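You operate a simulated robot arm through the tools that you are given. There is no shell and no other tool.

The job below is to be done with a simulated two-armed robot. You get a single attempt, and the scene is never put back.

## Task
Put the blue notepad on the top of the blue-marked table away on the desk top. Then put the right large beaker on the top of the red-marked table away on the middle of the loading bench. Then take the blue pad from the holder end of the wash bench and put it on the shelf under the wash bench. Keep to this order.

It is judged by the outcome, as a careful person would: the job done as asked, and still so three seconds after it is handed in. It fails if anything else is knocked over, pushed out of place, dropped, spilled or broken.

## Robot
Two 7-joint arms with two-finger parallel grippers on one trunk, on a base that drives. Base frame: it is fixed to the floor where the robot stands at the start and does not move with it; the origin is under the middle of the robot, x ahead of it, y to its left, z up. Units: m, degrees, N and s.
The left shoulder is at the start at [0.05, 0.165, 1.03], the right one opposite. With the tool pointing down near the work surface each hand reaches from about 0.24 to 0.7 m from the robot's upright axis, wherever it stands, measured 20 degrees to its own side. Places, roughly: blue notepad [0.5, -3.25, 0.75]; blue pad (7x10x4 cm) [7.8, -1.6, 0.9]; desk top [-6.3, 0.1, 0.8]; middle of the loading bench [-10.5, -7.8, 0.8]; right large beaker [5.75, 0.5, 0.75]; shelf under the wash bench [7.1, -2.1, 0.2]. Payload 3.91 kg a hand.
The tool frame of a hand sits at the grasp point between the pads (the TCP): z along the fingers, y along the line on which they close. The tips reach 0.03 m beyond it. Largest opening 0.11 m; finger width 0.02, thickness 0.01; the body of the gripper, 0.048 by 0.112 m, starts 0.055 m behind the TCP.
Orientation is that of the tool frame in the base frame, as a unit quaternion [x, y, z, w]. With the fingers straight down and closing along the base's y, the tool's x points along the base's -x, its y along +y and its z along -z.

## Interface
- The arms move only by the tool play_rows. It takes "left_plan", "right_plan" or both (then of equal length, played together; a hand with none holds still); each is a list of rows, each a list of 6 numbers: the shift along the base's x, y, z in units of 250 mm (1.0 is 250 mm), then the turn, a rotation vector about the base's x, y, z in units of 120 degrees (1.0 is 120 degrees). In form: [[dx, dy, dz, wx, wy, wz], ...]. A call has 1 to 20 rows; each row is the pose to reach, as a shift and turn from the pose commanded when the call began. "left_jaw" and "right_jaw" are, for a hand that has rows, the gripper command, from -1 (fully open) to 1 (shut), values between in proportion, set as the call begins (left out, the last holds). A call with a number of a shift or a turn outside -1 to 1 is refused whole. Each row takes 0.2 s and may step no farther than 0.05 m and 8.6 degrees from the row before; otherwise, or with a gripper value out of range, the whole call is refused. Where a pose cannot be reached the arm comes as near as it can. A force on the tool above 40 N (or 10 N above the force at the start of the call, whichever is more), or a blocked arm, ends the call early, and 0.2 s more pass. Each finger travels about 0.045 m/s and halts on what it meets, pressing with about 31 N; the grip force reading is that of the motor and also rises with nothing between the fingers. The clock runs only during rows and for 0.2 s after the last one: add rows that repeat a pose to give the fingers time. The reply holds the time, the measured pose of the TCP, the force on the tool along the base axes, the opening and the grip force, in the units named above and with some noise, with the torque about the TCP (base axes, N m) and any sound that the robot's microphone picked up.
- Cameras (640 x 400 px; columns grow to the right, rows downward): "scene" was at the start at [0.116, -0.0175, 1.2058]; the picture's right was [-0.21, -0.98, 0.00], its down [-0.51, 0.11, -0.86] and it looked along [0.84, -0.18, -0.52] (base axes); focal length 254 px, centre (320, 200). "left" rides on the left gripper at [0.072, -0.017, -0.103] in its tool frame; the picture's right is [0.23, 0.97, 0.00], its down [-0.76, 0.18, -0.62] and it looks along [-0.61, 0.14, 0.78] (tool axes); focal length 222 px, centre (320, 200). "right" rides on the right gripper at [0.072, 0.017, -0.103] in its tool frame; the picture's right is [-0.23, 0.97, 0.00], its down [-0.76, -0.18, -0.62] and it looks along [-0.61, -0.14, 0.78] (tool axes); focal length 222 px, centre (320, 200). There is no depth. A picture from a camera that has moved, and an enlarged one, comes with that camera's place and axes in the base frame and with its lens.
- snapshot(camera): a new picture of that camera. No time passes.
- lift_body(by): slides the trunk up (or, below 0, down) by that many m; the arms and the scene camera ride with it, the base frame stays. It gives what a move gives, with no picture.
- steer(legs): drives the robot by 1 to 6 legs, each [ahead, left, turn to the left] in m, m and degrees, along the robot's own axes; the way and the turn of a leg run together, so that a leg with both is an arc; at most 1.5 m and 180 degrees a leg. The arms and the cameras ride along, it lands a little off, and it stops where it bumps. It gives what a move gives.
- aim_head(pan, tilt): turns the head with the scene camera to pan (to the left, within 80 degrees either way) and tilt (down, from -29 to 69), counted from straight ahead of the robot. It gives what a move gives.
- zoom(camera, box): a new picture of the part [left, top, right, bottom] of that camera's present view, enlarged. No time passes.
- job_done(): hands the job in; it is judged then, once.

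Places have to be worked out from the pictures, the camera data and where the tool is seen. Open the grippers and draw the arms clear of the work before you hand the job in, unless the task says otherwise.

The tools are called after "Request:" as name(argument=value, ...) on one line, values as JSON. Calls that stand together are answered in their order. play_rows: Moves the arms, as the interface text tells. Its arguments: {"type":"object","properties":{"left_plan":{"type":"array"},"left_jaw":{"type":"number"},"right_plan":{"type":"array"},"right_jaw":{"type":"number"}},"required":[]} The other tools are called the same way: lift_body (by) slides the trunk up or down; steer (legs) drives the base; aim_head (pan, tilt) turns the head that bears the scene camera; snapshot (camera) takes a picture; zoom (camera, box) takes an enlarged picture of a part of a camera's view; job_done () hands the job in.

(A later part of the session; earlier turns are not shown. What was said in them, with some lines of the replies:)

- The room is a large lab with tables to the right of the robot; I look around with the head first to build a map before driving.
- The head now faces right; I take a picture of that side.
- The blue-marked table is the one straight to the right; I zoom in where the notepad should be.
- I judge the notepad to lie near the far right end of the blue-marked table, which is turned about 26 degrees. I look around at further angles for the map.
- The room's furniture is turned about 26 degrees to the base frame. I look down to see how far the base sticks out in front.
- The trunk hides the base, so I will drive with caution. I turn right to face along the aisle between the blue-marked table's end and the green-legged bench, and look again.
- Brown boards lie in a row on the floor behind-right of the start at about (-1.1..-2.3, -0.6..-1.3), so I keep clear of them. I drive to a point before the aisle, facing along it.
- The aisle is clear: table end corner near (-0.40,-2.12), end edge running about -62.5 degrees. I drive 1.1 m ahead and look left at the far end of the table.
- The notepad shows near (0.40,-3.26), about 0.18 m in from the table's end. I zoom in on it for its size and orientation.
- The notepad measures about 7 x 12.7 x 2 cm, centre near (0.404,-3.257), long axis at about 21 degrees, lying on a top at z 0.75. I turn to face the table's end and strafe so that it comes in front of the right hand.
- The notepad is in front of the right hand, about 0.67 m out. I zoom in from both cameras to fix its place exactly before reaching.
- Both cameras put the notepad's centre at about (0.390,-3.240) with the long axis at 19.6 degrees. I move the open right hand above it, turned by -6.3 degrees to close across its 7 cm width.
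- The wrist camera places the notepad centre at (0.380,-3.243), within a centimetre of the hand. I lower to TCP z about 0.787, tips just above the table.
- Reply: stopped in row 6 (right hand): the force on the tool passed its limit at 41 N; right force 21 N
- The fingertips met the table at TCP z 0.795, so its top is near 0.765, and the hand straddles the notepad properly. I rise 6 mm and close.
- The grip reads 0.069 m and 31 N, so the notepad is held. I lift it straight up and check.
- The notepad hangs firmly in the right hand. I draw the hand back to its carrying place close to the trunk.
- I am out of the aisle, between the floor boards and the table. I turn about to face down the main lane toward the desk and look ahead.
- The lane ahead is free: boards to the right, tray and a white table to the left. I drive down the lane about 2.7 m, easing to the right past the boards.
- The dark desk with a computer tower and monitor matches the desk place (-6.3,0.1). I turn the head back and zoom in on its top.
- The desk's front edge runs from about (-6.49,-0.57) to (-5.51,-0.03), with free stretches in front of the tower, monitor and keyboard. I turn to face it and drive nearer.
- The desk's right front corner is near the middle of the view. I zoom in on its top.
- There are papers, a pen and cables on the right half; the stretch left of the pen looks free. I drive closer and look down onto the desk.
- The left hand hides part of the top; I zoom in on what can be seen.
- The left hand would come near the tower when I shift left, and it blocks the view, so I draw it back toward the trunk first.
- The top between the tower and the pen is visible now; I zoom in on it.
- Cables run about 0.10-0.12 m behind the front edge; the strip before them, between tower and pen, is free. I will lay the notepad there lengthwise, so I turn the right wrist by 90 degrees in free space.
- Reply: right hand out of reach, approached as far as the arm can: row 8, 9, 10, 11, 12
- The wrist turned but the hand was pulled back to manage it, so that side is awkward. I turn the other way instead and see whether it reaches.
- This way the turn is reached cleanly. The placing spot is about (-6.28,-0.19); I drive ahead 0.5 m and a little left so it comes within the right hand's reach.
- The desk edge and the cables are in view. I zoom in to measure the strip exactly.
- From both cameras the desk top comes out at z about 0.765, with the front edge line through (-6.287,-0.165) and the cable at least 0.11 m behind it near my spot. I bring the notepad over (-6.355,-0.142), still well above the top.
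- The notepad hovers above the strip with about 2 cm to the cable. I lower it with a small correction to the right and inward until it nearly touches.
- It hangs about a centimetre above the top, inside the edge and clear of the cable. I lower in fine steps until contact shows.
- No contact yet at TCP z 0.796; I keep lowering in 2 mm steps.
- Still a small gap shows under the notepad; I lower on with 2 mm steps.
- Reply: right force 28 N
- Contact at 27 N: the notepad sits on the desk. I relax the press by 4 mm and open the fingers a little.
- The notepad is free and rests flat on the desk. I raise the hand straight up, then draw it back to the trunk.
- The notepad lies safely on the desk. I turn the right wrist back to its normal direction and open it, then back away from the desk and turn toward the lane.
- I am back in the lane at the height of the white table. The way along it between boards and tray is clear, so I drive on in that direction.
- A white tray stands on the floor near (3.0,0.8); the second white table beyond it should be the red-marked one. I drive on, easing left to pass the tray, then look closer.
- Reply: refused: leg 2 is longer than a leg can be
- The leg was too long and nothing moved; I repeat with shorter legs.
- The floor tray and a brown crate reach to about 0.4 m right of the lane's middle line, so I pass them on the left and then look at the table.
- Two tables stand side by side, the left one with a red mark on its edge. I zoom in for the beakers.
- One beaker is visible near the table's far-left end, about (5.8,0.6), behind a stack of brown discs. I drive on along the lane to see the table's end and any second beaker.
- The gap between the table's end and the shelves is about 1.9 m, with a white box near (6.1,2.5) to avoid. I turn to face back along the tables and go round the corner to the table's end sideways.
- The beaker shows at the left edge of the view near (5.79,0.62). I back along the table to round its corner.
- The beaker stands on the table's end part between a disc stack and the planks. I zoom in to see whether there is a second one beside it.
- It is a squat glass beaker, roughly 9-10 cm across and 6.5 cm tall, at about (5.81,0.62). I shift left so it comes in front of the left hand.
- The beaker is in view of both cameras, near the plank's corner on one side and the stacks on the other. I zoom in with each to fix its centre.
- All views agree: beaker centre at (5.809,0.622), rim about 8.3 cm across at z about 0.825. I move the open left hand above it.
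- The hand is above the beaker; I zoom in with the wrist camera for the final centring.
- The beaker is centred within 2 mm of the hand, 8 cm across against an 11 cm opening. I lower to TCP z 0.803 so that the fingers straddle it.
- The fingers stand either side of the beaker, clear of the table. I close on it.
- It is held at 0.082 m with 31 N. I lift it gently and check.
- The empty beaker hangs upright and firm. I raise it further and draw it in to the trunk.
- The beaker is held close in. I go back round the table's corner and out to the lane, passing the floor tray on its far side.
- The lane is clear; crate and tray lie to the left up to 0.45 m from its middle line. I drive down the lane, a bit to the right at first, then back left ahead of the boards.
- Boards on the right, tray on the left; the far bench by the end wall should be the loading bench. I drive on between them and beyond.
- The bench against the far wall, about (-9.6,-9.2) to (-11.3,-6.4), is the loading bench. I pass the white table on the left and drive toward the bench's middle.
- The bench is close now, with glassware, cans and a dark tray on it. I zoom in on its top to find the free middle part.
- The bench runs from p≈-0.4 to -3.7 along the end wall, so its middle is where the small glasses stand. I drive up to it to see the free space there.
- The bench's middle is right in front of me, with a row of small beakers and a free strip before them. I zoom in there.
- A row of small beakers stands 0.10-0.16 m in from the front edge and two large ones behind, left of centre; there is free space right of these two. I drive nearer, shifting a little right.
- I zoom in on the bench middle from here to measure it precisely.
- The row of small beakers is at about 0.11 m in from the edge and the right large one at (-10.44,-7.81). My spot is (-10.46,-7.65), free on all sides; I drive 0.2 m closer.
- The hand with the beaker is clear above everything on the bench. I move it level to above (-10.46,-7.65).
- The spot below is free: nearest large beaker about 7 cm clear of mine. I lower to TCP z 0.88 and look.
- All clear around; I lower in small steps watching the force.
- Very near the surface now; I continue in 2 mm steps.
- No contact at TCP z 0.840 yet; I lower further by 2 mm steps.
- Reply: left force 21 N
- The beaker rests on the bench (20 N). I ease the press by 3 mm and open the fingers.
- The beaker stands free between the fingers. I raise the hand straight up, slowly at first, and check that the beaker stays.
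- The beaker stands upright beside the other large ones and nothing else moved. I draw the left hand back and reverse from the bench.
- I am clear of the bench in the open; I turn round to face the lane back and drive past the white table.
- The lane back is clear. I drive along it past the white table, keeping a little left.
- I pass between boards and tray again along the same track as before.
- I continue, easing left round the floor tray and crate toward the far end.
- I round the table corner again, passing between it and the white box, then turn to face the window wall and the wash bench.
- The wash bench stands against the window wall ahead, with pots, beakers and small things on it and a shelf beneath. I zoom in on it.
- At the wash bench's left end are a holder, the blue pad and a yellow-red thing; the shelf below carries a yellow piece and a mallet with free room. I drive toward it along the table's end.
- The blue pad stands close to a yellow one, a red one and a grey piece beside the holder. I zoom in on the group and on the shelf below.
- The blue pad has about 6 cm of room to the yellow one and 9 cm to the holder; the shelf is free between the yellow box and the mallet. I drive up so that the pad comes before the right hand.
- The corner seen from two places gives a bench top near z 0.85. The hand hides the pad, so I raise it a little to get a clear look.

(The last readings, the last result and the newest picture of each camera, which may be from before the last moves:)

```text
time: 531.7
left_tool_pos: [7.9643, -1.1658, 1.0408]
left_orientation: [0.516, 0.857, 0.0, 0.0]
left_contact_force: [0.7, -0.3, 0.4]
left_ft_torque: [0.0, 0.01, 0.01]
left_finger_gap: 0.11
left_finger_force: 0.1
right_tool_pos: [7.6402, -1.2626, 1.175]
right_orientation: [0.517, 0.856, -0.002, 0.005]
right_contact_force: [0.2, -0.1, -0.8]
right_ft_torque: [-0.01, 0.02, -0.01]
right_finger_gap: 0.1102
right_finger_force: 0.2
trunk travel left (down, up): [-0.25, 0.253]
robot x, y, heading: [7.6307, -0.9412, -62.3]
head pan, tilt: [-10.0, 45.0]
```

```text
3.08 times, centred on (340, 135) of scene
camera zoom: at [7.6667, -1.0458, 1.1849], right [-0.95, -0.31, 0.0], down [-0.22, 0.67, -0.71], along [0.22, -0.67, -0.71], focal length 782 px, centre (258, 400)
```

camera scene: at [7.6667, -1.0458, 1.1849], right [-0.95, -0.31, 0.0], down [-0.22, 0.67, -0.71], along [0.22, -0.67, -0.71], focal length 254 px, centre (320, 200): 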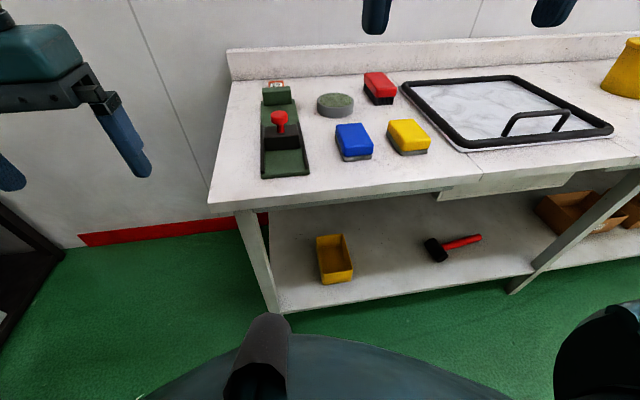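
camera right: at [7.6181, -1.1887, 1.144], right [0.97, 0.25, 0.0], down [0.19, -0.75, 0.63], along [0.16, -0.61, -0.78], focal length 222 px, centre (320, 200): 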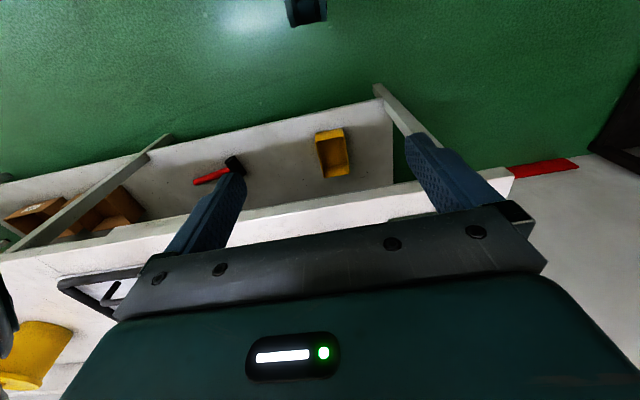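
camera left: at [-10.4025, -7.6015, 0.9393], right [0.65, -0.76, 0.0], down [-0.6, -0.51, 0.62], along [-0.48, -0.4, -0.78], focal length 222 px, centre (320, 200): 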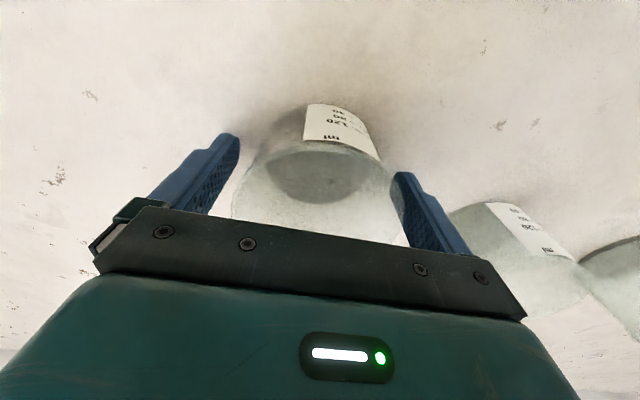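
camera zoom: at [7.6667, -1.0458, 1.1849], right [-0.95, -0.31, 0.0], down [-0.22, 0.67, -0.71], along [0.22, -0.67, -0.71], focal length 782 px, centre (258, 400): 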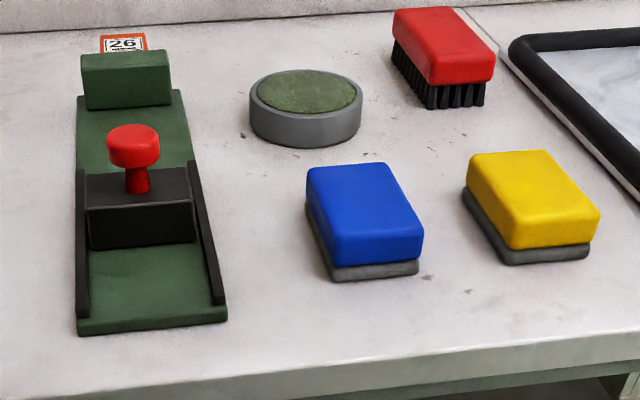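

The pad's centre comes out at (7.750,-1.547) on a top at z 0.849, its width along about 27 degrees, within right-hand reach. I bring the right hand over it.

Request:
play_rows(right_plan=[[0.052, -0.137, -0.03, 0, 0, 0], [0.104, -0.274, -0.08, 0, 0, 0], [0.156, -0.411, -0.14, 0, 0, 0], [0.208, -0.548, -0.22, 0, 0, 0], [0.26, -0.685, -0.3, 0, 0, 0], [0.312, -0.822, -0.4, 0, 0, 0], [0.364, -0.96, -0.5, 0, 0, 0], [0.364, -0.96, -0.5, 0, 0, 0]], right_jaw=-1)

Request:
play_rows(right_plan=[[0.038, -0.089, -0.1, 0, 0, 0], [0.076, -0.178, -0.2, 0, 0, 0], [0.076, -0.178, -0.3, 0, 0, 0], [0.076, -0.178, -0.3, 0, 0, 0]])

Request:
snapshot(camera="right")

Request:
snapshot(camera="scene")

```text
time: 533.5
left_tool_pos: [7.9648, -1.1648, 1.0413]
left_orientation: [0.516, 0.856, 0.0, 0.001]
left_contact_force: [-0.4, 0.2, -0.3]
left_ft_torque: [-0.01, 0.0, -0.03]
left_finger_gap: 0.11
left_finger_force: 0.2
right_tool_pos: [7.7278, -1.5021, 1.0528]
right_orientation: [0.517, 0.856, -0.001, 0.004]
right_contact_force: [0.6, -0.3, 0.2]
right_ft_torque: [-0.01, 0.01, 0.0]
right_finger_gap: 0.1098
right_finger_force: 0.1
trunk travel left (down, up): [-0.25, 0.253]
robot x, y, heading: [7.6258, -0.9438, -62.2]
head pan, tilt: [-10.0, 45.0]
```

```text
time: 534.5
left_tool_pos: [7.9658, -1.1641, 1.0405]
left_orientation: [0.517, 0.856, 0.0, 0.001]
left_contact_force: [0.0, 0.3, 0.6]
left_ft_torque: [0.02, 0.0, -0.02]
left_finger_gap: 0.1099
left_finger_force: 0.0
right_tool_pos: [7.7484, -1.5479, 0.98]
right_orientation: [0.517, 0.856, -0.002, 0.004]
right_contact_force: [-1.3, 0.5, 0.9]
right_ft_torque: [-0.01, -0.02, 0.01]
right_finger_gap: 0.1101
right_finger_force: 0.1
trunk travel left (down, up): [-0.25, 0.253]
robot x, y, heading: [7.6294, -0.9431, -62.1]
head pan, tilt: [-10.0, 45.0]
```

```text
taken
camera right: at [7.7275, -1.4742, 1.0821], right [0.97, 0.25, 0.0], down [0.19, -0.75, 0.63], along [0.16, -0.61, -0.78], focal length 222 px, centre (320, 200)
```

right: 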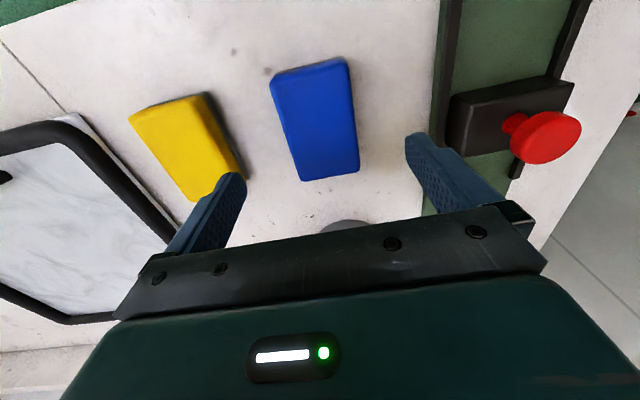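

```text
taken
camera scene: at [7.6667, -1.0457, 1.1849], right [-0.95, -0.31, 0.0], down [-0.22, 0.67, -0.71], along [0.22, -0.67, -0.71], focal length 254 px, centre (320, 200)
```

scene: 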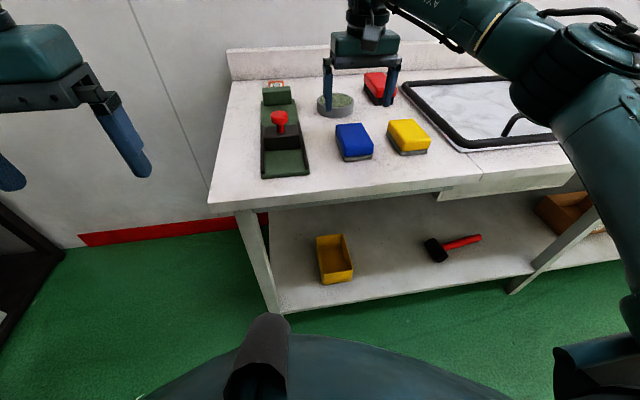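

The wrist camera shows the pad centred within a millimetre or two. I lower to TCP z 0.884 around it.

Request:
play_rows(right_plan=[[0, 0, -0.12, 0, 0, 0], [0, 0, -0.24, 0, 0, 0], [0, 0, -0.32, 0, 0, 0], [0, 0, -0.37, 0, 0, 0], [0, 0, -0.384, 0, 0, 0], [0, 0, -0.384, 0, 0, 0]])

Request:
zoom(camera="scene", box=[280, 60, 440, 180])

Request:
snapshot(camera="right")

```text
time: 535.9
left_tool_pos: [7.9643, -1.1643, 1.0401]
left_orientation: [0.517, 0.856, 0.0, 0.0]
left_contact_force: [-0.1, -0.2, 0.1]
left_ft_torque: [0.01, -0.04, 0.01]
left_finger_gap: 0.1098
left_finger_force: 0.0
right_tool_pos: [7.7487, -1.5473, 0.8821]
right_orientation: [0.517, 0.856, -0.001, 0.003]
right_contact_force: [0.2, 0.0, 0.5]
right_ft_torque: [-0.03, 0.01, 0.0]
right_finger_gap: 0.1101
right_finger_force: 0.0
trunk travel left (down, up): [-0.25, 0.253]
robot x, y, heading: [7.6318, -0.9466, -61.9]
head pan, tilt: [-10.0, 45.0]
```

```text
3.33 times, centred on (360, 120) of scene
camera zoom: at [7.6667, -1.0457, 1.1849], right [-0.95, -0.31, 0.0], down [-0.22, 0.67, -0.71], along [0.22, -0.67, -0.71], focal length 848 px, centre (187, 467)
```

zoom: 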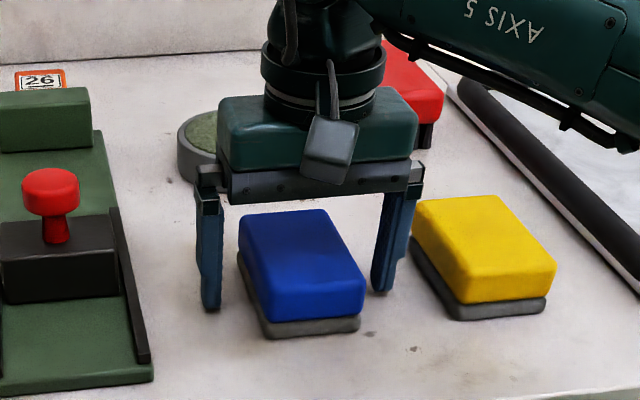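

```text
taken
camera right: at [7.7272, -1.4741, 0.9856], right [0.97, 0.25, 0.0], down [0.19, -0.75, 0.63], along [0.16, -0.61, -0.78], focal length 222 px, centre (320, 200)
```

right: 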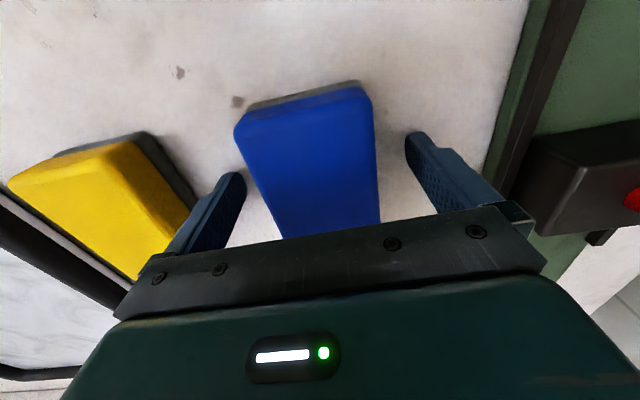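

The fingers straddle the pad at its middle, clear of the yellow one and the holder. I close the grip.

Request:
play_rows(right_plan=[[0, 0, 0, 0, 0, 0], [0, 0, 0, 0, 0, 0], [0, 0, 0, 0, 0, 0], [0, 0, 0, 0, 0, 0], [0, 0, 0, 0, 0, 0], [0, 0, 0, 0, 0, 0]], right_jaw=1)

Request:
play_rows(right_plan=[[0, 0, 0.06, 0, 0, 0], [0, 0, 0.15, 0, 0, 0], [0, 0, 0.3, 0, 0, 0], [0, 0, 0.45, 0, 0, 0], [0, 0, 0.45, 0, 0, 0]])

Request:
snapshot(camera="right")

Request:
snapshot(camera="scene")

```text
time: 537.3
left_tool_pos: [7.9651, -1.1643, 1.0411]
left_orientation: [0.518, 0.856, 0.0, 0.001]
left_contact_force: [0.0, -0.4, -0.2]
left_ft_torque: [0.01, 0.05, -0.01]
left_finger_gap: 0.1102
left_finger_force: 0.0
right_tool_pos: [7.7484, -1.5472, 0.8822]
right_orientation: [0.516, 0.856, -0.001, 0.005]
right_contact_force: [-0.6, -0.9, -0.1]
right_ft_torque: [-0.03, 0.05, -0.04]
right_finger_gap: 0.0647
right_finger_force: 31.1
trunk travel left (down, up): [-0.25, 0.253]
robot x, y, heading: [7.6309, -0.946, -62.1]
head pan, tilt: [-10.0, 45.0]
```

```text
time: 538.5
left_tool_pos: [7.9646, -1.1636, 1.0403]
left_orientation: [0.516, 0.857, 0.0, 0.001]
left_contact_force: [0.3, -1.0, -0.9]
left_ft_torque: [-0.02, 0.02, 0.04]
left_finger_gap: 0.1099
left_finger_force: 0.1
right_tool_pos: [7.7494, -1.5476, 0.9932]
right_orientation: [0.517, 0.856, -0.001, 0.005]
right_contact_force: [-0.7, -0.2, -0.6]
right_ft_torque: [-0.04, -0.03, -0.01]
right_finger_gap: 0.0644
right_finger_force: 31.1
trunk travel left (down, up): [-0.25, 0.253]
robot x, y, heading: [7.6295, -0.9405, -62.0]
head pan, tilt: [-10.0, 45.0]
```

```text
taken
camera right: at [7.7274, -1.4737, 1.0978], right [0.97, 0.25, 0.0], down [0.19, -0.75, 0.63], along [0.16, -0.61, -0.78], focal length 222 px, centre (320, 200)
```

right: 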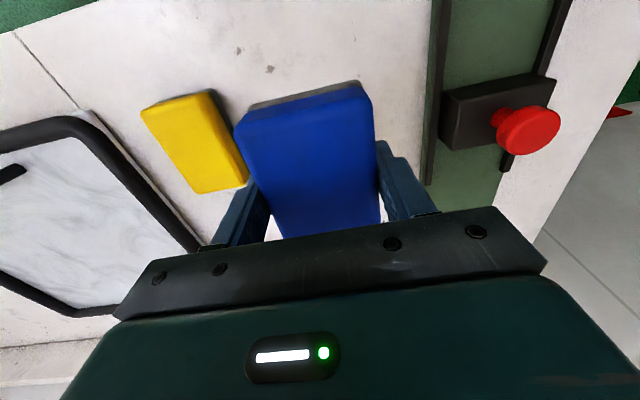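

```text
taken
camera scene: at [7.6667, -1.0459, 1.1849], right [-0.95, -0.31, 0.0], down [-0.22, 0.67, -0.71], along [0.22, -0.67, -0.71], focal length 254 px, centre (320, 200)
```

scene: 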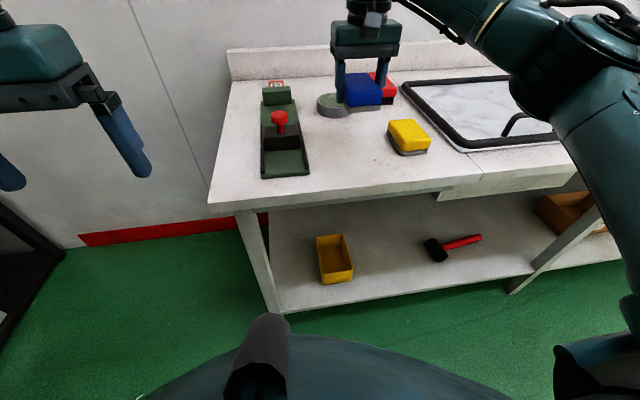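

The pad is held (gap 0.064 m). The shelf's top comes out at z about 0.22 with a free spot between yellow box and mallet at about (7.54,-1.65); I draw the hand back and reverse from the bench to lower the trunk in free space.

Request:
play_rows(right_plan=[[0, 0, 0.12, 0, 0, 0], [-0.04, 0.075, 0.24, 0, 0, 0], [-0.1, 0.19, 0.24, 0, 0, 0], [-0.17, 0.32, 0.24, 0, 0, 0], [-0.24, 0.455, 0.24, 0, 0, 0], [-0.317, 0.601, 0.24, 0, 0, 0], [-0.317, 0.601, 0.24, 0, 0, 0]])

Request:
steer(legs=[[-0.5, 0, -0.5], [0, -0.23, 0]])

Request:
snapshot(camera="scene")

```text
time: 540.1
left_tool_pos: [7.9649, -1.1641, 1.0413]
left_orientation: [0.517, 0.856, 0.0, 0.001]
left_contact_force: [-1.7, 0.7, 0.0]
left_ft_torque: [0.04, 0.01, 0.03]
left_finger_gap: 0.1099
left_finger_force: 0.0
right_tool_pos: [7.6688, -1.3939, 1.0527]
right_orientation: [0.518, 0.855, -0.002, 0.003]
right_contact_force: [0.6, -0.2, -0.7]
right_ft_torque: [0.0, 0.03, -0.03]
right_finger_gap: 0.0646
right_finger_force: 30.9
trunk travel left (down, up): [-0.25, 0.253]
robot x, y, heading: [7.6294, -0.9459, -62.3]
head pan, tilt: [-10.0, 45.0]
```

```text
time: 545.3
left_tool_pos: [7.5246, -0.8339, 1.0415]
left_orientation: [0.52, 0.854, -0.001, 0.001]
left_contact_force: [0.3, -0.6, -0.1]
left_ft_torque: [0.03, -0.03, 0.0]
left_finger_gap: 0.11
left_finger_force: 0.1
right_tool_pos: [7.2277, -1.0591, 1.0527]
right_orientation: [0.521, 0.854, -0.001, 0.005]
right_contact_force: [0.8, -0.5, -0.8]
right_ft_torque: [-0.01, -0.01, 0.0]
right_finger_gap: 0.0646
right_finger_force: 30.9
trunk travel left (down, up): [-0.25, 0.253]
robot x, y, heading: [7.192, -0.6104, -62.3]
head pan, tilt: [-10.0, 45.0]
```

```text
taken
camera scene: at [7.2284, -0.7123, 1.1849], right [-0.95, -0.3, 0.0], down [-0.21, 0.68, -0.71], along [0.21, -0.68, -0.71], focal length 254 px, centre (320, 200)
```

scene: 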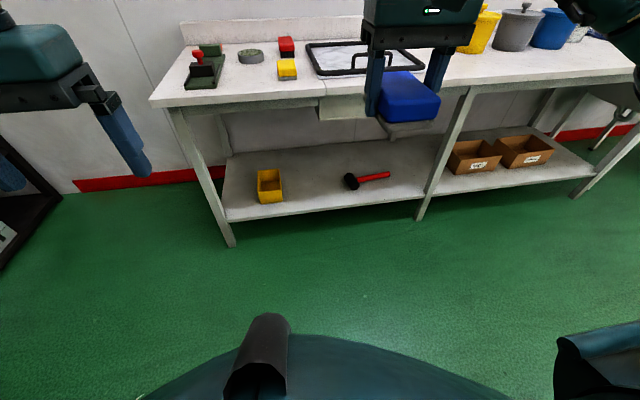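

I am 0.95 m from the bench with the hand lined up with the gap on the shelf. I lower the trunk fully.

Request:
lift_body(by=-0.245)

Request:
aim_head(pan=-15, tilt=30)

Request:
snapshot(camera="scene")

```text
time: 547.8
left_tool_pos: [7.525, -0.8342, 0.7958]
left_orientation: [0.52, 0.854, -0.001, 0.001]
left_contact_force: [0.1, 0.4, -0.3]
left_ft_torque: [0.01, -0.02, -0.02]
left_finger_gap: 0.1098
left_finger_force: 0.0
right_tool_pos: [7.2275, -1.0607, 0.8082]
right_orientation: [0.521, 0.854, -0.002, 0.004]
right_contact_force: [0.2, 0.5, -1.5]
right_ft_torque: [0.0, -0.01, 0.0]
right_finger_gap: 0.0646
right_finger_force: 31.1
trunk travel left (down, up): [-0.005, 0.498]
robot x, y, heading: [7.1925, -0.6108, -62.6]
head pan, tilt: [-10.0, 45.0]
```

```text
time: 548.6
left_tool_pos: [7.5253, -0.8335, 0.7958]
left_orientation: [0.52, 0.854, 0.0, 0.0]
left_contact_force: [0.4, 0.0, 0.4]
left_ft_torque: [0.02, 0.01, 0.0]
left_finger_gap: 0.1101
left_finger_force: 0.1
right_tool_pos: [7.2288, -1.0595, 0.8073]
right_orientation: [0.521, 0.853, -0.001, 0.004]
right_contact_force: [0.5, -0.4, -0.9]
right_ft_torque: [-0.01, 0.01, 0.03]
right_finger_gap: 0.0644
right_finger_force: 31.4
trunk travel left (down, up): [-0.005, 0.498]
robot x, y, heading: [7.1912, -0.6105, -62.8]
head pan, tilt: [-15.0, 30.0]
```

```text
taken
camera scene: at [7.2236, -0.7229, 0.9625], right [-0.98, -0.21, 0.0], down [-0.11, 0.49, -0.87], along [0.18, -0.85, -0.5], focal length 254 px, centre (320, 200)
```

scene: 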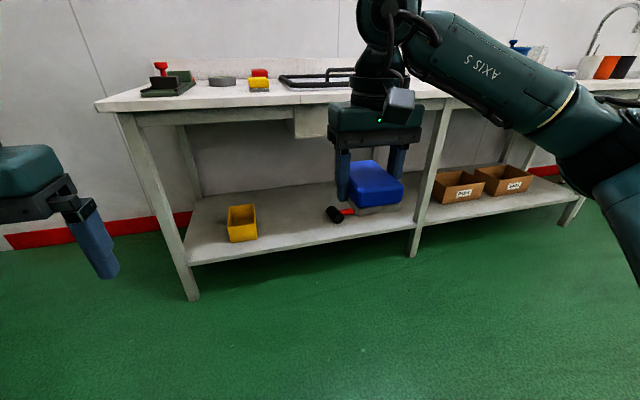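

The trunk is down. I raise and draw in the left hand so that it stays clear of the bench top, and start lowering the right hand with the pad in front of me.

Request:
play_rows(left_plan=[[-0.015, 0.03, 0.13, 0, 0, 0], [-0.03, 0.06, 0.27, 0, 0, 0], [-0.045, 0.09, 0.4, 0, 0, 0], [-0.06, 0.12, 0.53, 0, 0, 0], [-0.075, 0.15, 0.67, 0, 0, 0], [-0.09, 0.178, 0.8, 0, 0, 0], [-0.09, 0.178, 0.8, 0, 0, 0]], right_plan=[[0.03, -0.059, -0.16, 0, 0, 0], [0.06, -0.118, -0.32, 0, 0, 0], [0.09, -0.177, -0.48, 0, 0, 0], [0.12, -0.236, -0.64, 0, 0, 0], [0.15, -0.295, -0.8, 0, 0, 0], [0.184, -0.355, -0.96, 0, 0, 0], [0.184, -0.355, -0.96, 0, 0, 0]])

Request:
snapshot(camera="scene")

```text
time: 550.2
left_tool_pos: [7.5044, -0.788, 0.9952]
left_orientation: [0.521, 0.854, -0.001, 0.001]
left_contact_force: [0.1, 0.3, 0.3]
left_ft_torque: [0.02, 0.01, 0.0]
left_finger_gap: 0.11
left_finger_force: 0.1
right_tool_pos: [7.2743, -1.1474, 0.5655]
right_orientation: [0.519, 0.855, -0.002, 0.005]
right_contact_force: [-0.2, 0.4, -1.0]
right_ft_torque: [0.04, 0.0, -0.03]
right_finger_gap: 0.0648
right_finger_force: 31.1
trunk travel left (down, up): [-0.005, 0.498]
robot x, y, heading: [7.1952, -0.6104, -62.8]
head pan, tilt: [-15.0, 30.0]
```

```text
taken
camera scene: at [7.2236, -0.7229, 0.9625], right [-0.98, -0.21, 0.0], down [-0.11, 0.49, -0.87], along [0.18, -0.85, -0.5], focal length 254 px, centre (320, 200)
```

scene: 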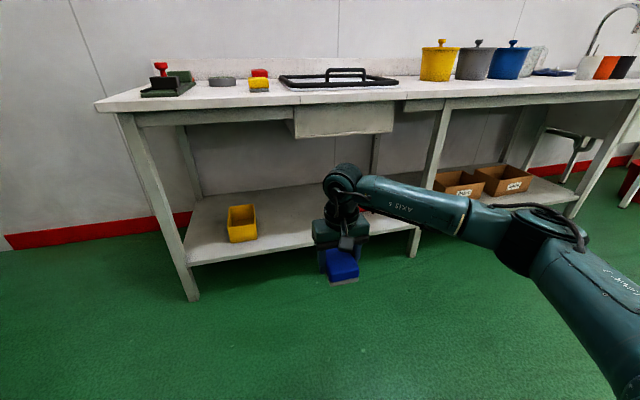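

The arm reaches down well; the box under the sink ends at about z 0.70, well above the wrist to come. I lower the hand to about z 0.33 and slightly forward.

Request:
play_rows(right_plan=[[0.011, -0.021, -0.16, 0, 0, 0], [0.022, -0.043, -0.32, 0, 0, 0], [0.033, -0.064, -0.48, 0, 0, 0], [0.044, -0.085, -0.64, 0, 0, 0], [0.055, -0.107, -0.8, 0, 0, 0], [0.066, -0.128, -0.94, 0, 0, 0], [0.066, -0.128, -0.94, 0, 0, 0]])

Request:
aim_head(pan=-20, tilt=40)

Request:
snapshot(camera="scene")

Request:
snapshot(camera="right")

```text
time: 551.8
left_tool_pos: [7.5042, -0.7871, 0.9933]
left_orientation: [0.52, 0.854, 0.0, 0.0]
left_contact_force: [-0.8, 0.1, 0.2]
left_ft_torque: [-0.01, 0.02, 0.04]
left_finger_gap: 0.11
left_finger_force: 0.1
right_tool_pos: [7.2908, -1.181, 0.3325]
right_orientation: [0.521, 0.854, -0.002, 0.004]
right_contact_force: [-0.4, -0.2, -0.9]
right_ft_torque: [-0.02, 0.0, -0.02]
right_finger_gap: 0.0648
right_finger_force: 31.7
trunk travel left (down, up): [-0.005, 0.498]
robot x, y, heading: [7.1893, -0.6106, -62.9]
head pan, tilt: [-15.0, 30.0]
```

```text
time: 552.5
left_tool_pos: [7.5041, -0.7876, 0.9951]
left_orientation: [0.521, 0.854, 0.0, 0.001]
left_contact_force: [1.1, 0.0, 0.6]
left_ft_torque: [0.01, 0.01, 0.01]
left_finger_gap: 0.11
left_finger_force: 0.1
right_tool_pos: [7.2887, -1.1811, 0.3327]
right_orientation: [0.521, 0.854, -0.001, 0.005]
right_contact_force: [-0.4, -0.7, -1.1]
right_ft_torque: [-0.03, -0.01, 0.0]
right_finger_gap: 0.0646
right_finger_force: 30.9
trunk travel left (down, up): [-0.005, 0.498]
robot x, y, heading: [7.188, -0.6088, -62.7]
head pan, tilt: [-20.0, 40.0]
```

```text
taken
camera scene: at [7.2152, -0.7189, 0.9472], right [-0.99, -0.13, 0.0], down [-0.08, 0.64, -0.77], along [0.1, -0.76, -0.64], focal length 254 px, centre (320, 200)
```

scene: 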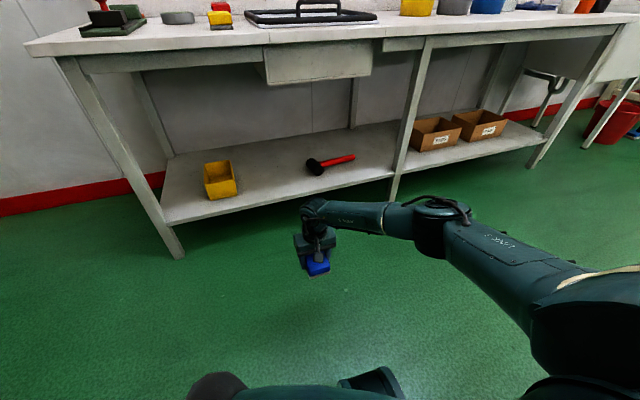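

```text
taken
camera right: at [7.2692, -1.1069, 0.4364], right [0.97, 0.24, 0.0], down [0.19, -0.75, 0.63], along [0.16, -0.61, -0.78], focal length 222 px, centre (320, 200)
```

right: 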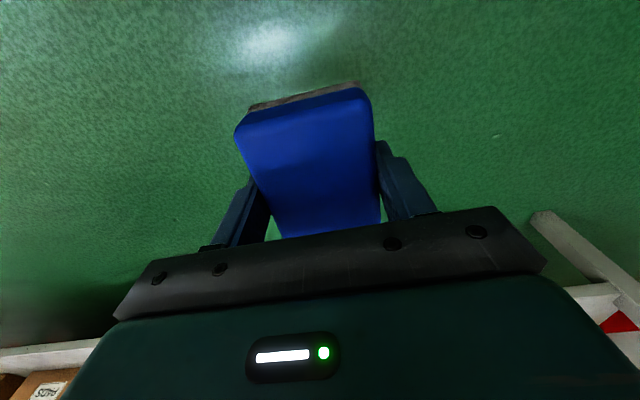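

The pad hangs at bottom height z 0.30, about 8 cm above the shelf level, in line with the free gap; elbow and left hand are clear. I drive ahead the first 0.33 m.

Request:
steer(legs=[[0.33, 0, 0]])

Request:
snapshot(camera="scene")

Request:
snapshot(camera="right")

```text
time: 554.7
left_tool_pos: [7.6591, -1.0821, 0.9961]
left_orientation: [0.518, 0.855, -0.001, 0.001]
left_contact_force: [0.0, -0.5, 0.9]
left_ft_torque: [-0.02, -0.01, -0.01]
left_finger_gap: 0.11
left_finger_force: 0.0
right_tool_pos: [7.4464, -1.4749, 0.3327]
right_orientation: [0.518, 0.855, -0.002, 0.004]
right_contact_force: [1.1, 0.4, -1.8]
right_ft_torque: [0.01, 0.06, 0.01]
right_finger_gap: 0.0646
right_finger_force: 30.5
trunk travel left (down, up): [-0.005, 0.498]
robot x, y, heading: [7.3431, -0.9054, -62.1]
head pan, tilt: [-20.0, 40.0]
```

```text
taken
camera scene: at [7.3694, -1.0139, 0.9472], right [-0.99, -0.13, 0.0], down [-0.09, 0.64, -0.77], along [0.1, -0.76, -0.64], focal length 254 px, centre (320, 200)
```

scene: 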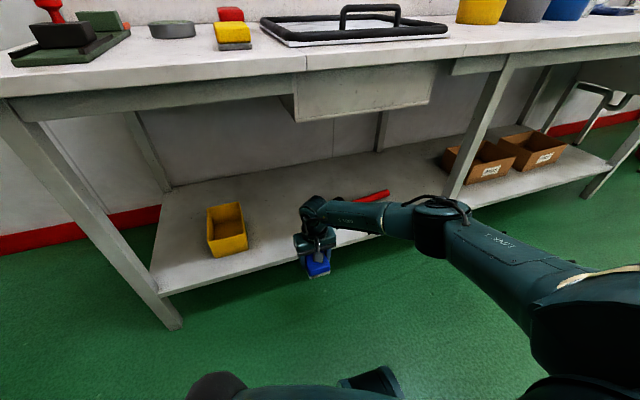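

```text
taken
camera right: at [7.4256, -1.4016, 0.4364], right [0.97, 0.25, 0.0], down [0.19, -0.75, 0.63], along [0.16, -0.61, -0.78], focal length 222 px, centre (320, 200)
```

right: 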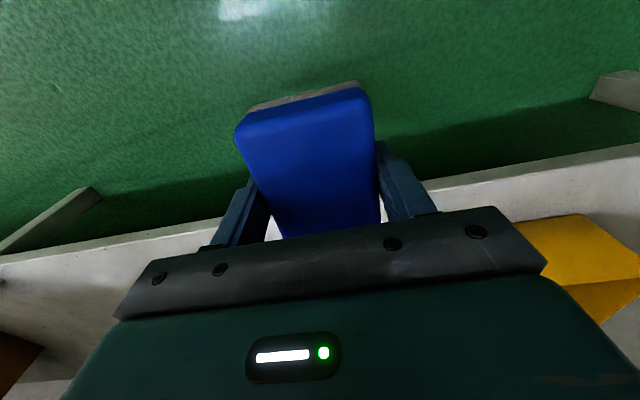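

The pad is 0.2 m short of its place, lined up with the gap at about 0.11 m from the yellow box. I drive the last 0.2 m.

Request:
steer(legs=[[0.2, 0, 0]])

Request:
snapshot(camera="scene")

Request:
snapshot(camera="right")

```text
time: 556.3
left_tool_pos: [7.7531, -1.2622, 0.9958]
left_orientation: [0.519, 0.855, -0.001, 0.001]
left_contact_force: [-1.0, 0.6, -0.4]
left_ft_torque: [0.01, 0.02, -0.01]
left_finger_gap: 0.1099
left_finger_force: 0.0
right_tool_pos: [7.5401, -1.655, 0.3326]
right_orientation: [0.519, 0.855, -0.002, 0.004]
right_contact_force: [-0.2, -1.0, -0.5]
right_ft_torque: [0.01, 0.0, -0.01]
right_finger_gap: 0.0647
right_finger_force: 30.9
trunk travel left (down, up): [-0.005, 0.498]
robot x, y, heading: [7.4429, -1.0858, -62.6]
head pan, tilt: [-20.0, 40.0]
```

```text
taken
camera scene: at [7.4633, -1.1939, 0.9472], right [-0.99, -0.13, 0.0], down [-0.08, 0.64, -0.77], along [0.1, -0.76, -0.64], focal length 254 px, centre (320, 200)
```

scene: 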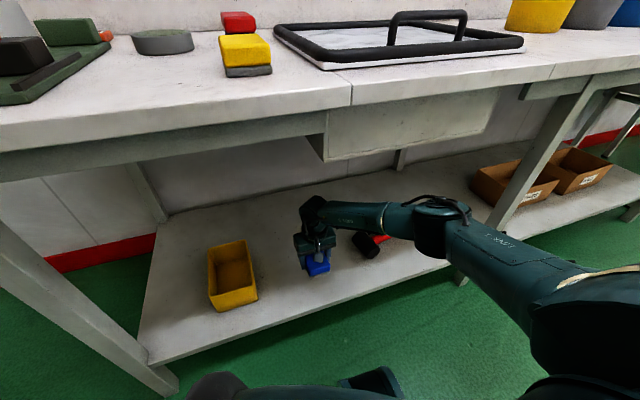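

```text
taken
camera right: at [7.519, -1.5817, 0.4364], right [0.97, 0.25, 0.0], down [0.19, -0.75, 0.63], along [0.16, -0.61, -0.78], focal length 222 px, centre (320, 200)
```

right: 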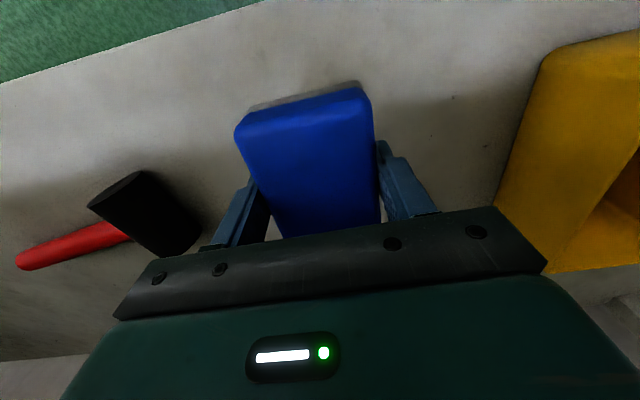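

The pad is over the shelf, about 5 cm inside its front edge, well clear of the yellow box and the mallet. I lower it toward the shelf.

Request:
play_rows(right_plan=[[0, 0, -0.08, 0, 0, 0], [0, 0, -0.16, 0, 0, 0], [0, 0, -0.22, 0, 0, 0], [0, 0, -0.26, 0, 0, 0], [0, 0, -0.26, 0, 0, 0]])

Request:
snapshot(camera="right")

Request:
zoom(camera="scene", box=[200, 170, 420, 320])

```text
time: 557.5
left_tool_pos: [7.7527, -1.2616, 0.995]
left_orientation: [0.517, 0.856, -0.001, 0.001]
left_contact_force: [0.4, 0.0, -0.4]
left_ft_torque: [-0.02, 0.01, 0.0]
left_finger_gap: 0.1099
left_finger_force: 0.0
right_tool_pos: [7.5401, -1.6541, 0.2693]
right_orientation: [0.518, 0.855, -0.002, 0.004]
right_contact_force: [0.1, 0.9, 0.1]
right_ft_torque: [0.0, -0.01, 0.0]
right_finger_gap: 0.0646
right_finger_force: 31.3
trunk travel left (down, up): [-0.005, 0.498]
robot x, y, heading: [7.4407, -1.0864, -62.6]
head pan, tilt: [-20.0, 40.0]
```

```text
taken
camera right: at [7.5185, -1.5818, 0.3728], right [0.97, 0.25, 0.0], down [0.19, -0.75, 0.63], along [0.16, -0.61, -0.78], focal length 222 px, centre (320, 200)
```

right: 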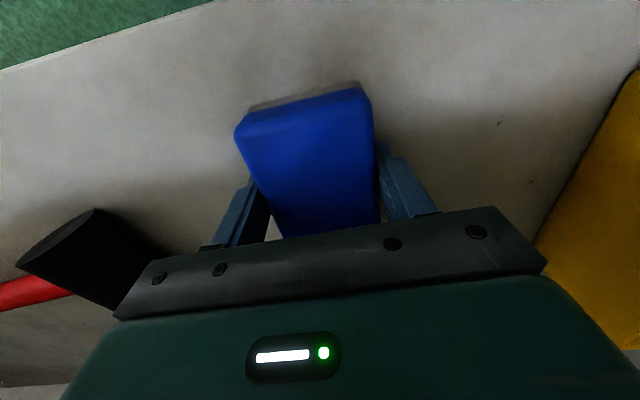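

```text
2.67 times, centred on (310, 245) of scene
camera zoom: at [7.4633, -1.194, 0.9472], right [-0.99, -0.13, 0.0], down [-0.08, 0.64, -0.77], along [0.1, -0.76, -0.64], focal length 678 px, centre (347, 80)
```

zoom: 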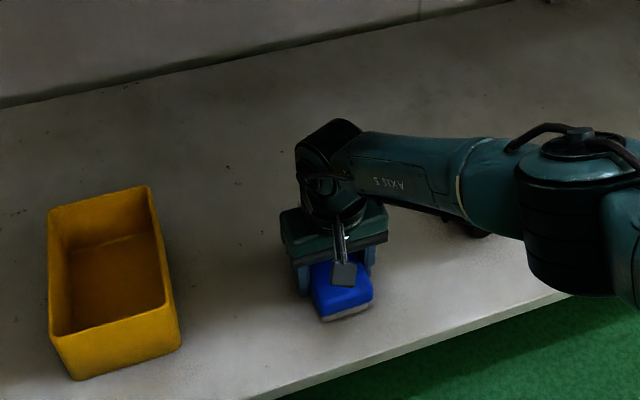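

About a centimetre remains. I lower in fine steps until contact.

Request:
play_rows(right_plan=[[0, 0, -0.012, 0, 0, 0], [0, 0, -0.024, 0, 0, 0], [0, 0, -0.032, 0, 0, 0], [0, 0, -0.032, 0, 0, 0]])

Request:
play_rows(right_plan=[[0, 0, -0.008, 0, 0, 0], [0, 0, -0.016, 0, 0, 0], [0, 0, -0.016, 0, 0, 0]])

```text
time: 558.5
left_tool_pos: [7.7534, -1.2614, 0.9945]
left_orientation: [0.518, 0.855, -0.001, 0.001]
left_contact_force: [-0.6, -0.7, 0.4]
left_ft_torque: [0.0, 0.01, 0.01]
left_finger_gap: 0.11
left_finger_force: 0.0
right_tool_pos: [7.5404, -1.6561, 0.2598]
right_orientation: [0.519, 0.855, -0.002, 0.004]
right_contact_force: [-1.2, 0.3, -1.9]
right_ft_torque: [0.0, -0.04, -0.02]
right_finger_gap: 0.0647
right_finger_force: 31.3
trunk travel left (down, up): [-0.005, 0.498]
robot x, y, heading: [7.4406, -1.0851, -62.5]
head pan, tilt: [-20.0, 40.0]
```

```text
time: 559.3
left_tool_pos: [7.7538, -1.2602, 0.9952]
left_orientation: [0.518, 0.855, -0.001, 0.001]
left_contact_force: [0.4, 0.5, 0.0]
left_ft_torque: [-0.02, -0.03, 0.03]
left_finger_gap: 0.11
left_finger_force: 0.1
right_tool_pos: [7.5406, -1.6555, 0.2565]
right_orientation: [0.519, 0.855, -0.003, 0.005]
right_contact_force: [-1.0, 3.7, 8.2]
right_ft_torque: [-0.12, 0.24, -0.19]
right_finger_gap: 0.0645
right_finger_force: 30.6
trunk travel left (down, up): [-0.005, 0.498]
robot x, y, heading: [7.4375, -1.0851, -62.5]
head pan, tilt: [-20.0, 40.0]
```

The pad touches the shelf with about 8 N. I open the fingers moderately.

Request:
play_rows(right_plan=[[0, 0, 0, 0, 0, 0], [0, 0, 0, 0, 0, 0], [0, 0, 0, 0, 0, 0], [0, 0, 0, 0, 0, 0], [0, 0, 0, 0, 0, 0]], right_jaw=-0.75)

Request:
snapshot(camera="right")

```text
time: 560.5
left_tool_pos: [7.7529, -1.2612, 0.9955]
left_orientation: [0.518, 0.856, -0.001, 0.0]
left_contact_force: [-0.3, 0.2, -0.7]
left_ft_torque: [-0.01, 0.0, 0.01]
left_finger_gap: 0.1099
left_finger_force: 0.1
right_tool_pos: [7.5401, -1.6558, 0.2557]
right_orientation: [0.519, 0.855, -0.001, 0.004]
right_contact_force: [-0.4, -0.1, 0.3]
right_ft_torque: [0.01, 0.0, -0.01]
right_finger_gap: 0.0963
right_finger_force: 0.2
trunk travel left (down, up): [-0.005, 0.498]
robot x, y, heading: [7.4383, -1.0849, -62.2]
head pan, tilt: [-20.0, 40.0]
```

```text
taken
camera right: at [7.519, -1.5817, 0.3596], right [0.97, 0.25, 0.0], down [0.19, -0.75, 0.63], along [0.16, -0.61, -0.78], focal length 222 px, centre (320, 200)
```

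right: 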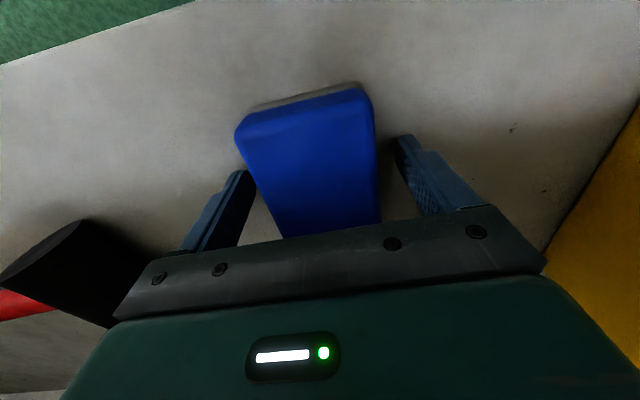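

The pad is released and rests flat. I lift the hand straight up 9 cm, above the pad, before backing out.

Request:
play_rows(right_plan=[[0, 0, 0.06, 0, 0, 0], [0, 0, 0.14, 0, 0, 0], [0, 0, 0.24, 0, 0, 0], [0, 0, 0.36, 0, 0, 0], [0, 0, 0.36, 0, 0, 0]])

Request:
snapshot(camera="right")

Request:
snapshot(camera="scene")

```text
time: 561.7
left_tool_pos: [7.7542, -1.2607, 0.9961]
left_orientation: [0.518, 0.855, 0.0, 0.001]
left_contact_force: [0.2, -0.4, -1.4]
left_ft_torque: [0.01, 0.01, 0.0]
left_finger_gap: 0.1099
left_finger_force: 0.1
right_tool_pos: [7.5411, -1.6547, 0.3452]
right_orientation: [0.518, 0.855, -0.001, 0.004]
right_contact_force: [0.6, 0.0, 0.2]
right_ft_torque: [0.01, -0.02, 0.02]
right_finger_gap: 0.0963
right_finger_force: 0.0
trunk travel left (down, up): [-0.005, 0.498]
robot x, y, heading: [7.4404, -1.083, -62.5]
head pan, tilt: [-20.0, 40.0]
```

```text
taken
camera right: at [7.5204, -1.5812, 0.4489], right [0.97, 0.25, 0.0], down [0.19, -0.75, 0.63], along [0.16, -0.61, -0.78], focal length 222 px, centre (320, 200)
```

right: 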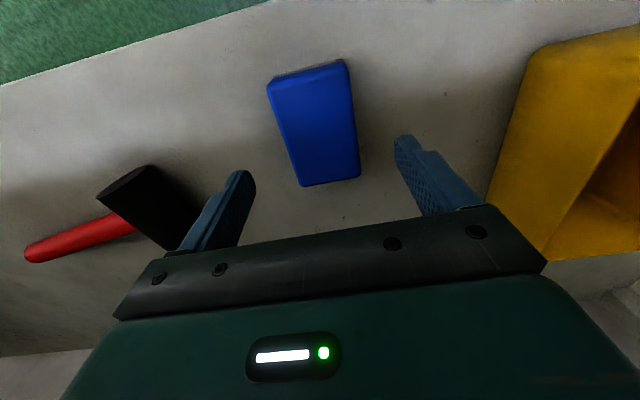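

```text
taken
camera scene: at [7.4633, -1.1939, 0.9472], right [-0.99, -0.13, 0.0], down [-0.08, 0.64, -0.77], along [0.1, -0.76, -0.64], focal length 254 px, centre (320, 200)
```

scene: 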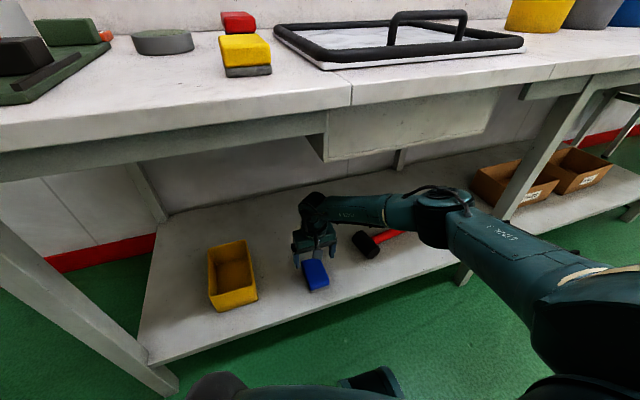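

The blue pad lies on the shelf between the yellow box and the mallet, all undisturbed. I back straight out of the bench.

Request:
steer(legs=[[-0.6, 0, 0]])

Request:
snapshot(camera="scene")

```text
time: 565.1
left_tool_pos: [7.4721, -0.7243, 0.9947]
left_orientation: [0.52, 0.854, -0.001, 0.001]
left_contact_force: [0.0, -0.2, -0.1]
left_ft_torque: [-0.02, 0.0, -0.01]
left_finger_gap: 0.11
left_finger_force: 0.0
right_tool_pos: [7.2599, -1.1168, 0.3452]
right_orientation: [0.521, 0.854, -0.002, 0.004]
right_contact_force: [-0.2, -0.4, 0.2]
right_ft_torque: [0.02, -0.01, -0.01]
right_finger_gap: 0.0961
right_finger_force: 0.2
trunk travel left (down, up): [-0.005, 0.498]
robot x, y, heading: [7.1617, -0.547, -62.6]
head pan, tilt: [-20.0, 40.0]
```

```text
taken
camera scene: at [7.183, -0.6556, 0.9472], right [-0.99, -0.13, 0.0], down [-0.08, 0.64, -0.77], along [0.1, -0.76, -0.64], focal length 254 px, centre (320, 200)
```

scene: 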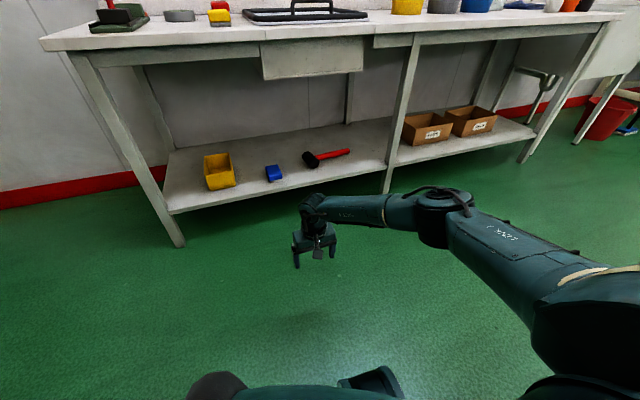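

The pad stays in place on the shelf. I open both grippers fully, raise the right hand to its carrying height and check the pad once more.

Request:
play_rows(right_plan=[[0, 0, 0.16, 0, 0, 0], [0, 0, 0.32, 0, 0, 0], [0, 0, 0.48, 0, 0, 0], [0, 0, 0.64, 0, 0, 0], [0, 0, 0.8, 0, 0, 0], [0, 0, 0.96, 0, 0, 0]], right_jaw=-1)

Request:
play_rows(right_plan=[[-0.03, 0.06, 0.16, 0, 0, 0], [-0.06, 0.12, 0.32, 0, 0, 0], [-0.1, 0.2, 0.48, 0, 0, 0], [-0.15, 0.3, 0.6, 0, 0, 0], [-0.2, 0.4, 0.7, 0, 0, 0], [-0.25, 0.5, 0.8, 0, 0, 0], [-0.25, 0.5, 0.8, 0, 0, 0]])

Request:
lift_body(by=0.245)

Request:
snapshot(camera="scene")

```text
time: 566.5
left_tool_pos: [7.4725, -0.7241, 0.9968]
left_orientation: [0.519, 0.855, -0.002, 0.0]
left_contact_force: [-0.2, -0.9, 1.0]
left_ft_torque: [0.01, -0.02, 0.01]
left_finger_gap: 0.11
left_finger_force: 0.2
right_tool_pos: [7.2603, -1.1162, 0.5848]
right_orientation: [0.521, 0.854, -0.002, 0.004]
right_contact_force: [-0.5, 0.3, 0.6]
right_ft_torque: [0.01, 0.01, -0.03]
right_finger_gap: 0.1101
right_finger_force: 0.0
trunk travel left (down, up): [-0.005, 0.498]
robot x, y, heading: [7.1606, -0.5442, -62.5]
head pan, tilt: [-20.0, 40.0]
```

```text
time: 568.1
left_tool_pos: [7.4721, -0.7241, 0.9951]
left_orientation: [0.519, 0.855, -0.001, 0.001]
left_contact_force: [0.6, 0.0, 0.6]
left_ft_torque: [0.01, -0.01, 0.01]
left_finger_gap: 0.11
left_finger_force: 0.0
right_tool_pos: [7.1963, -0.9909, 0.7872]
right_orientation: [0.52, 0.854, -0.002, 0.003]
right_contact_force: [-0.3, 0.4, 0.5]
right_ft_torque: [-0.02, -0.04, -0.06]
right_finger_gap: 0.1101
right_finger_force: 0.1
trunk travel left (down, up): [-0.005, 0.498]
robot x, y, heading: [7.1602, -0.5471, -62.7]
head pan, tilt: [-20.0, 40.0]
```

```text
time: 570.7
left_tool_pos: [7.4722, -0.7232, 1.2405]
left_orientation: [0.519, 0.855, -0.001, 0.0]
left_contact_force: [-0.3, 0.0, 0.3]
left_ft_torque: [0.0, 0.01, -0.04]
left_finger_gap: 0.11
left_finger_force: 0.1
right_tool_pos: [7.1962, -0.9901, 1.0322]
right_orientation: [0.52, 0.854, -0.002, 0.004]
right_contact_force: [0.2, -0.2, 0.4]
right_ft_torque: [-0.01, 0.01, 0.02]
right_finger_gap: 0.11
right_finger_force: 0.1
trunk travel left (down, up): [-0.25, 0.253]
robot x, y, heading: [7.1608, -0.5495, -62.6]
head pan, tilt: [-20.0, 40.0]
```

```text
taken
camera scene: at [7.183, -0.6556, 1.1922], right [-0.99, -0.13, 0.0], down [-0.08, 0.64, -0.77], along [0.1, -0.76, -0.64], focal length 254 px, centre (320, 200)
```

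scene: 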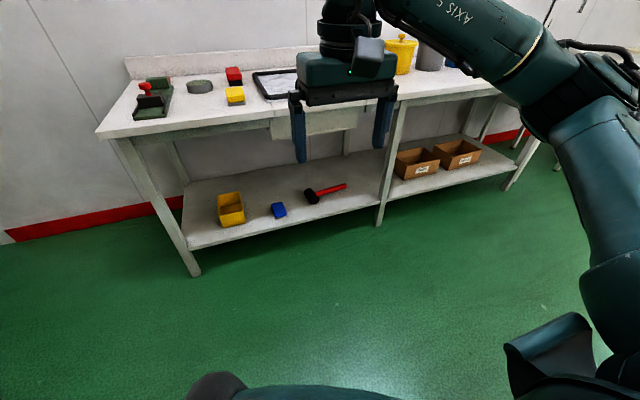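

All three things are in place: notepad on the desk, beaker at the middle of the loading bench, blue pad on the shelf under the wash bench. The grippers are open and both arms are clear, so I hand the job in.

Request:
job_done()

```text
The job is handed in.
```

I did all three moves in the order you asked and handed the job in. I saw nothing get knocked over, dropped or pushed out of place. I also haven't seen a verdict, because the hand-in reply only confirmed receipt.

1. **Blue notepad:** it lies flat on the desk top, lengthwise along the front edge between the computer tower and the pen. It sits in front of the cables without touching them.
2. **Right large beaker:** it stands upright on the loading bench, in line with the two large beakers already there and behind the row of small ones. I saw only one beaker on the red-marked table, so I took that one. One of the other large beakers stood almost exactly at the middle, so mine is about 0.15 m to its right.
3. **Blue pad:** it lies flat on the shelf under the wash bench, about 5 cm in from the front edge, between the yellow box and the mallet.

At the end both grippers were open and the robot stood clear of the wash bench.
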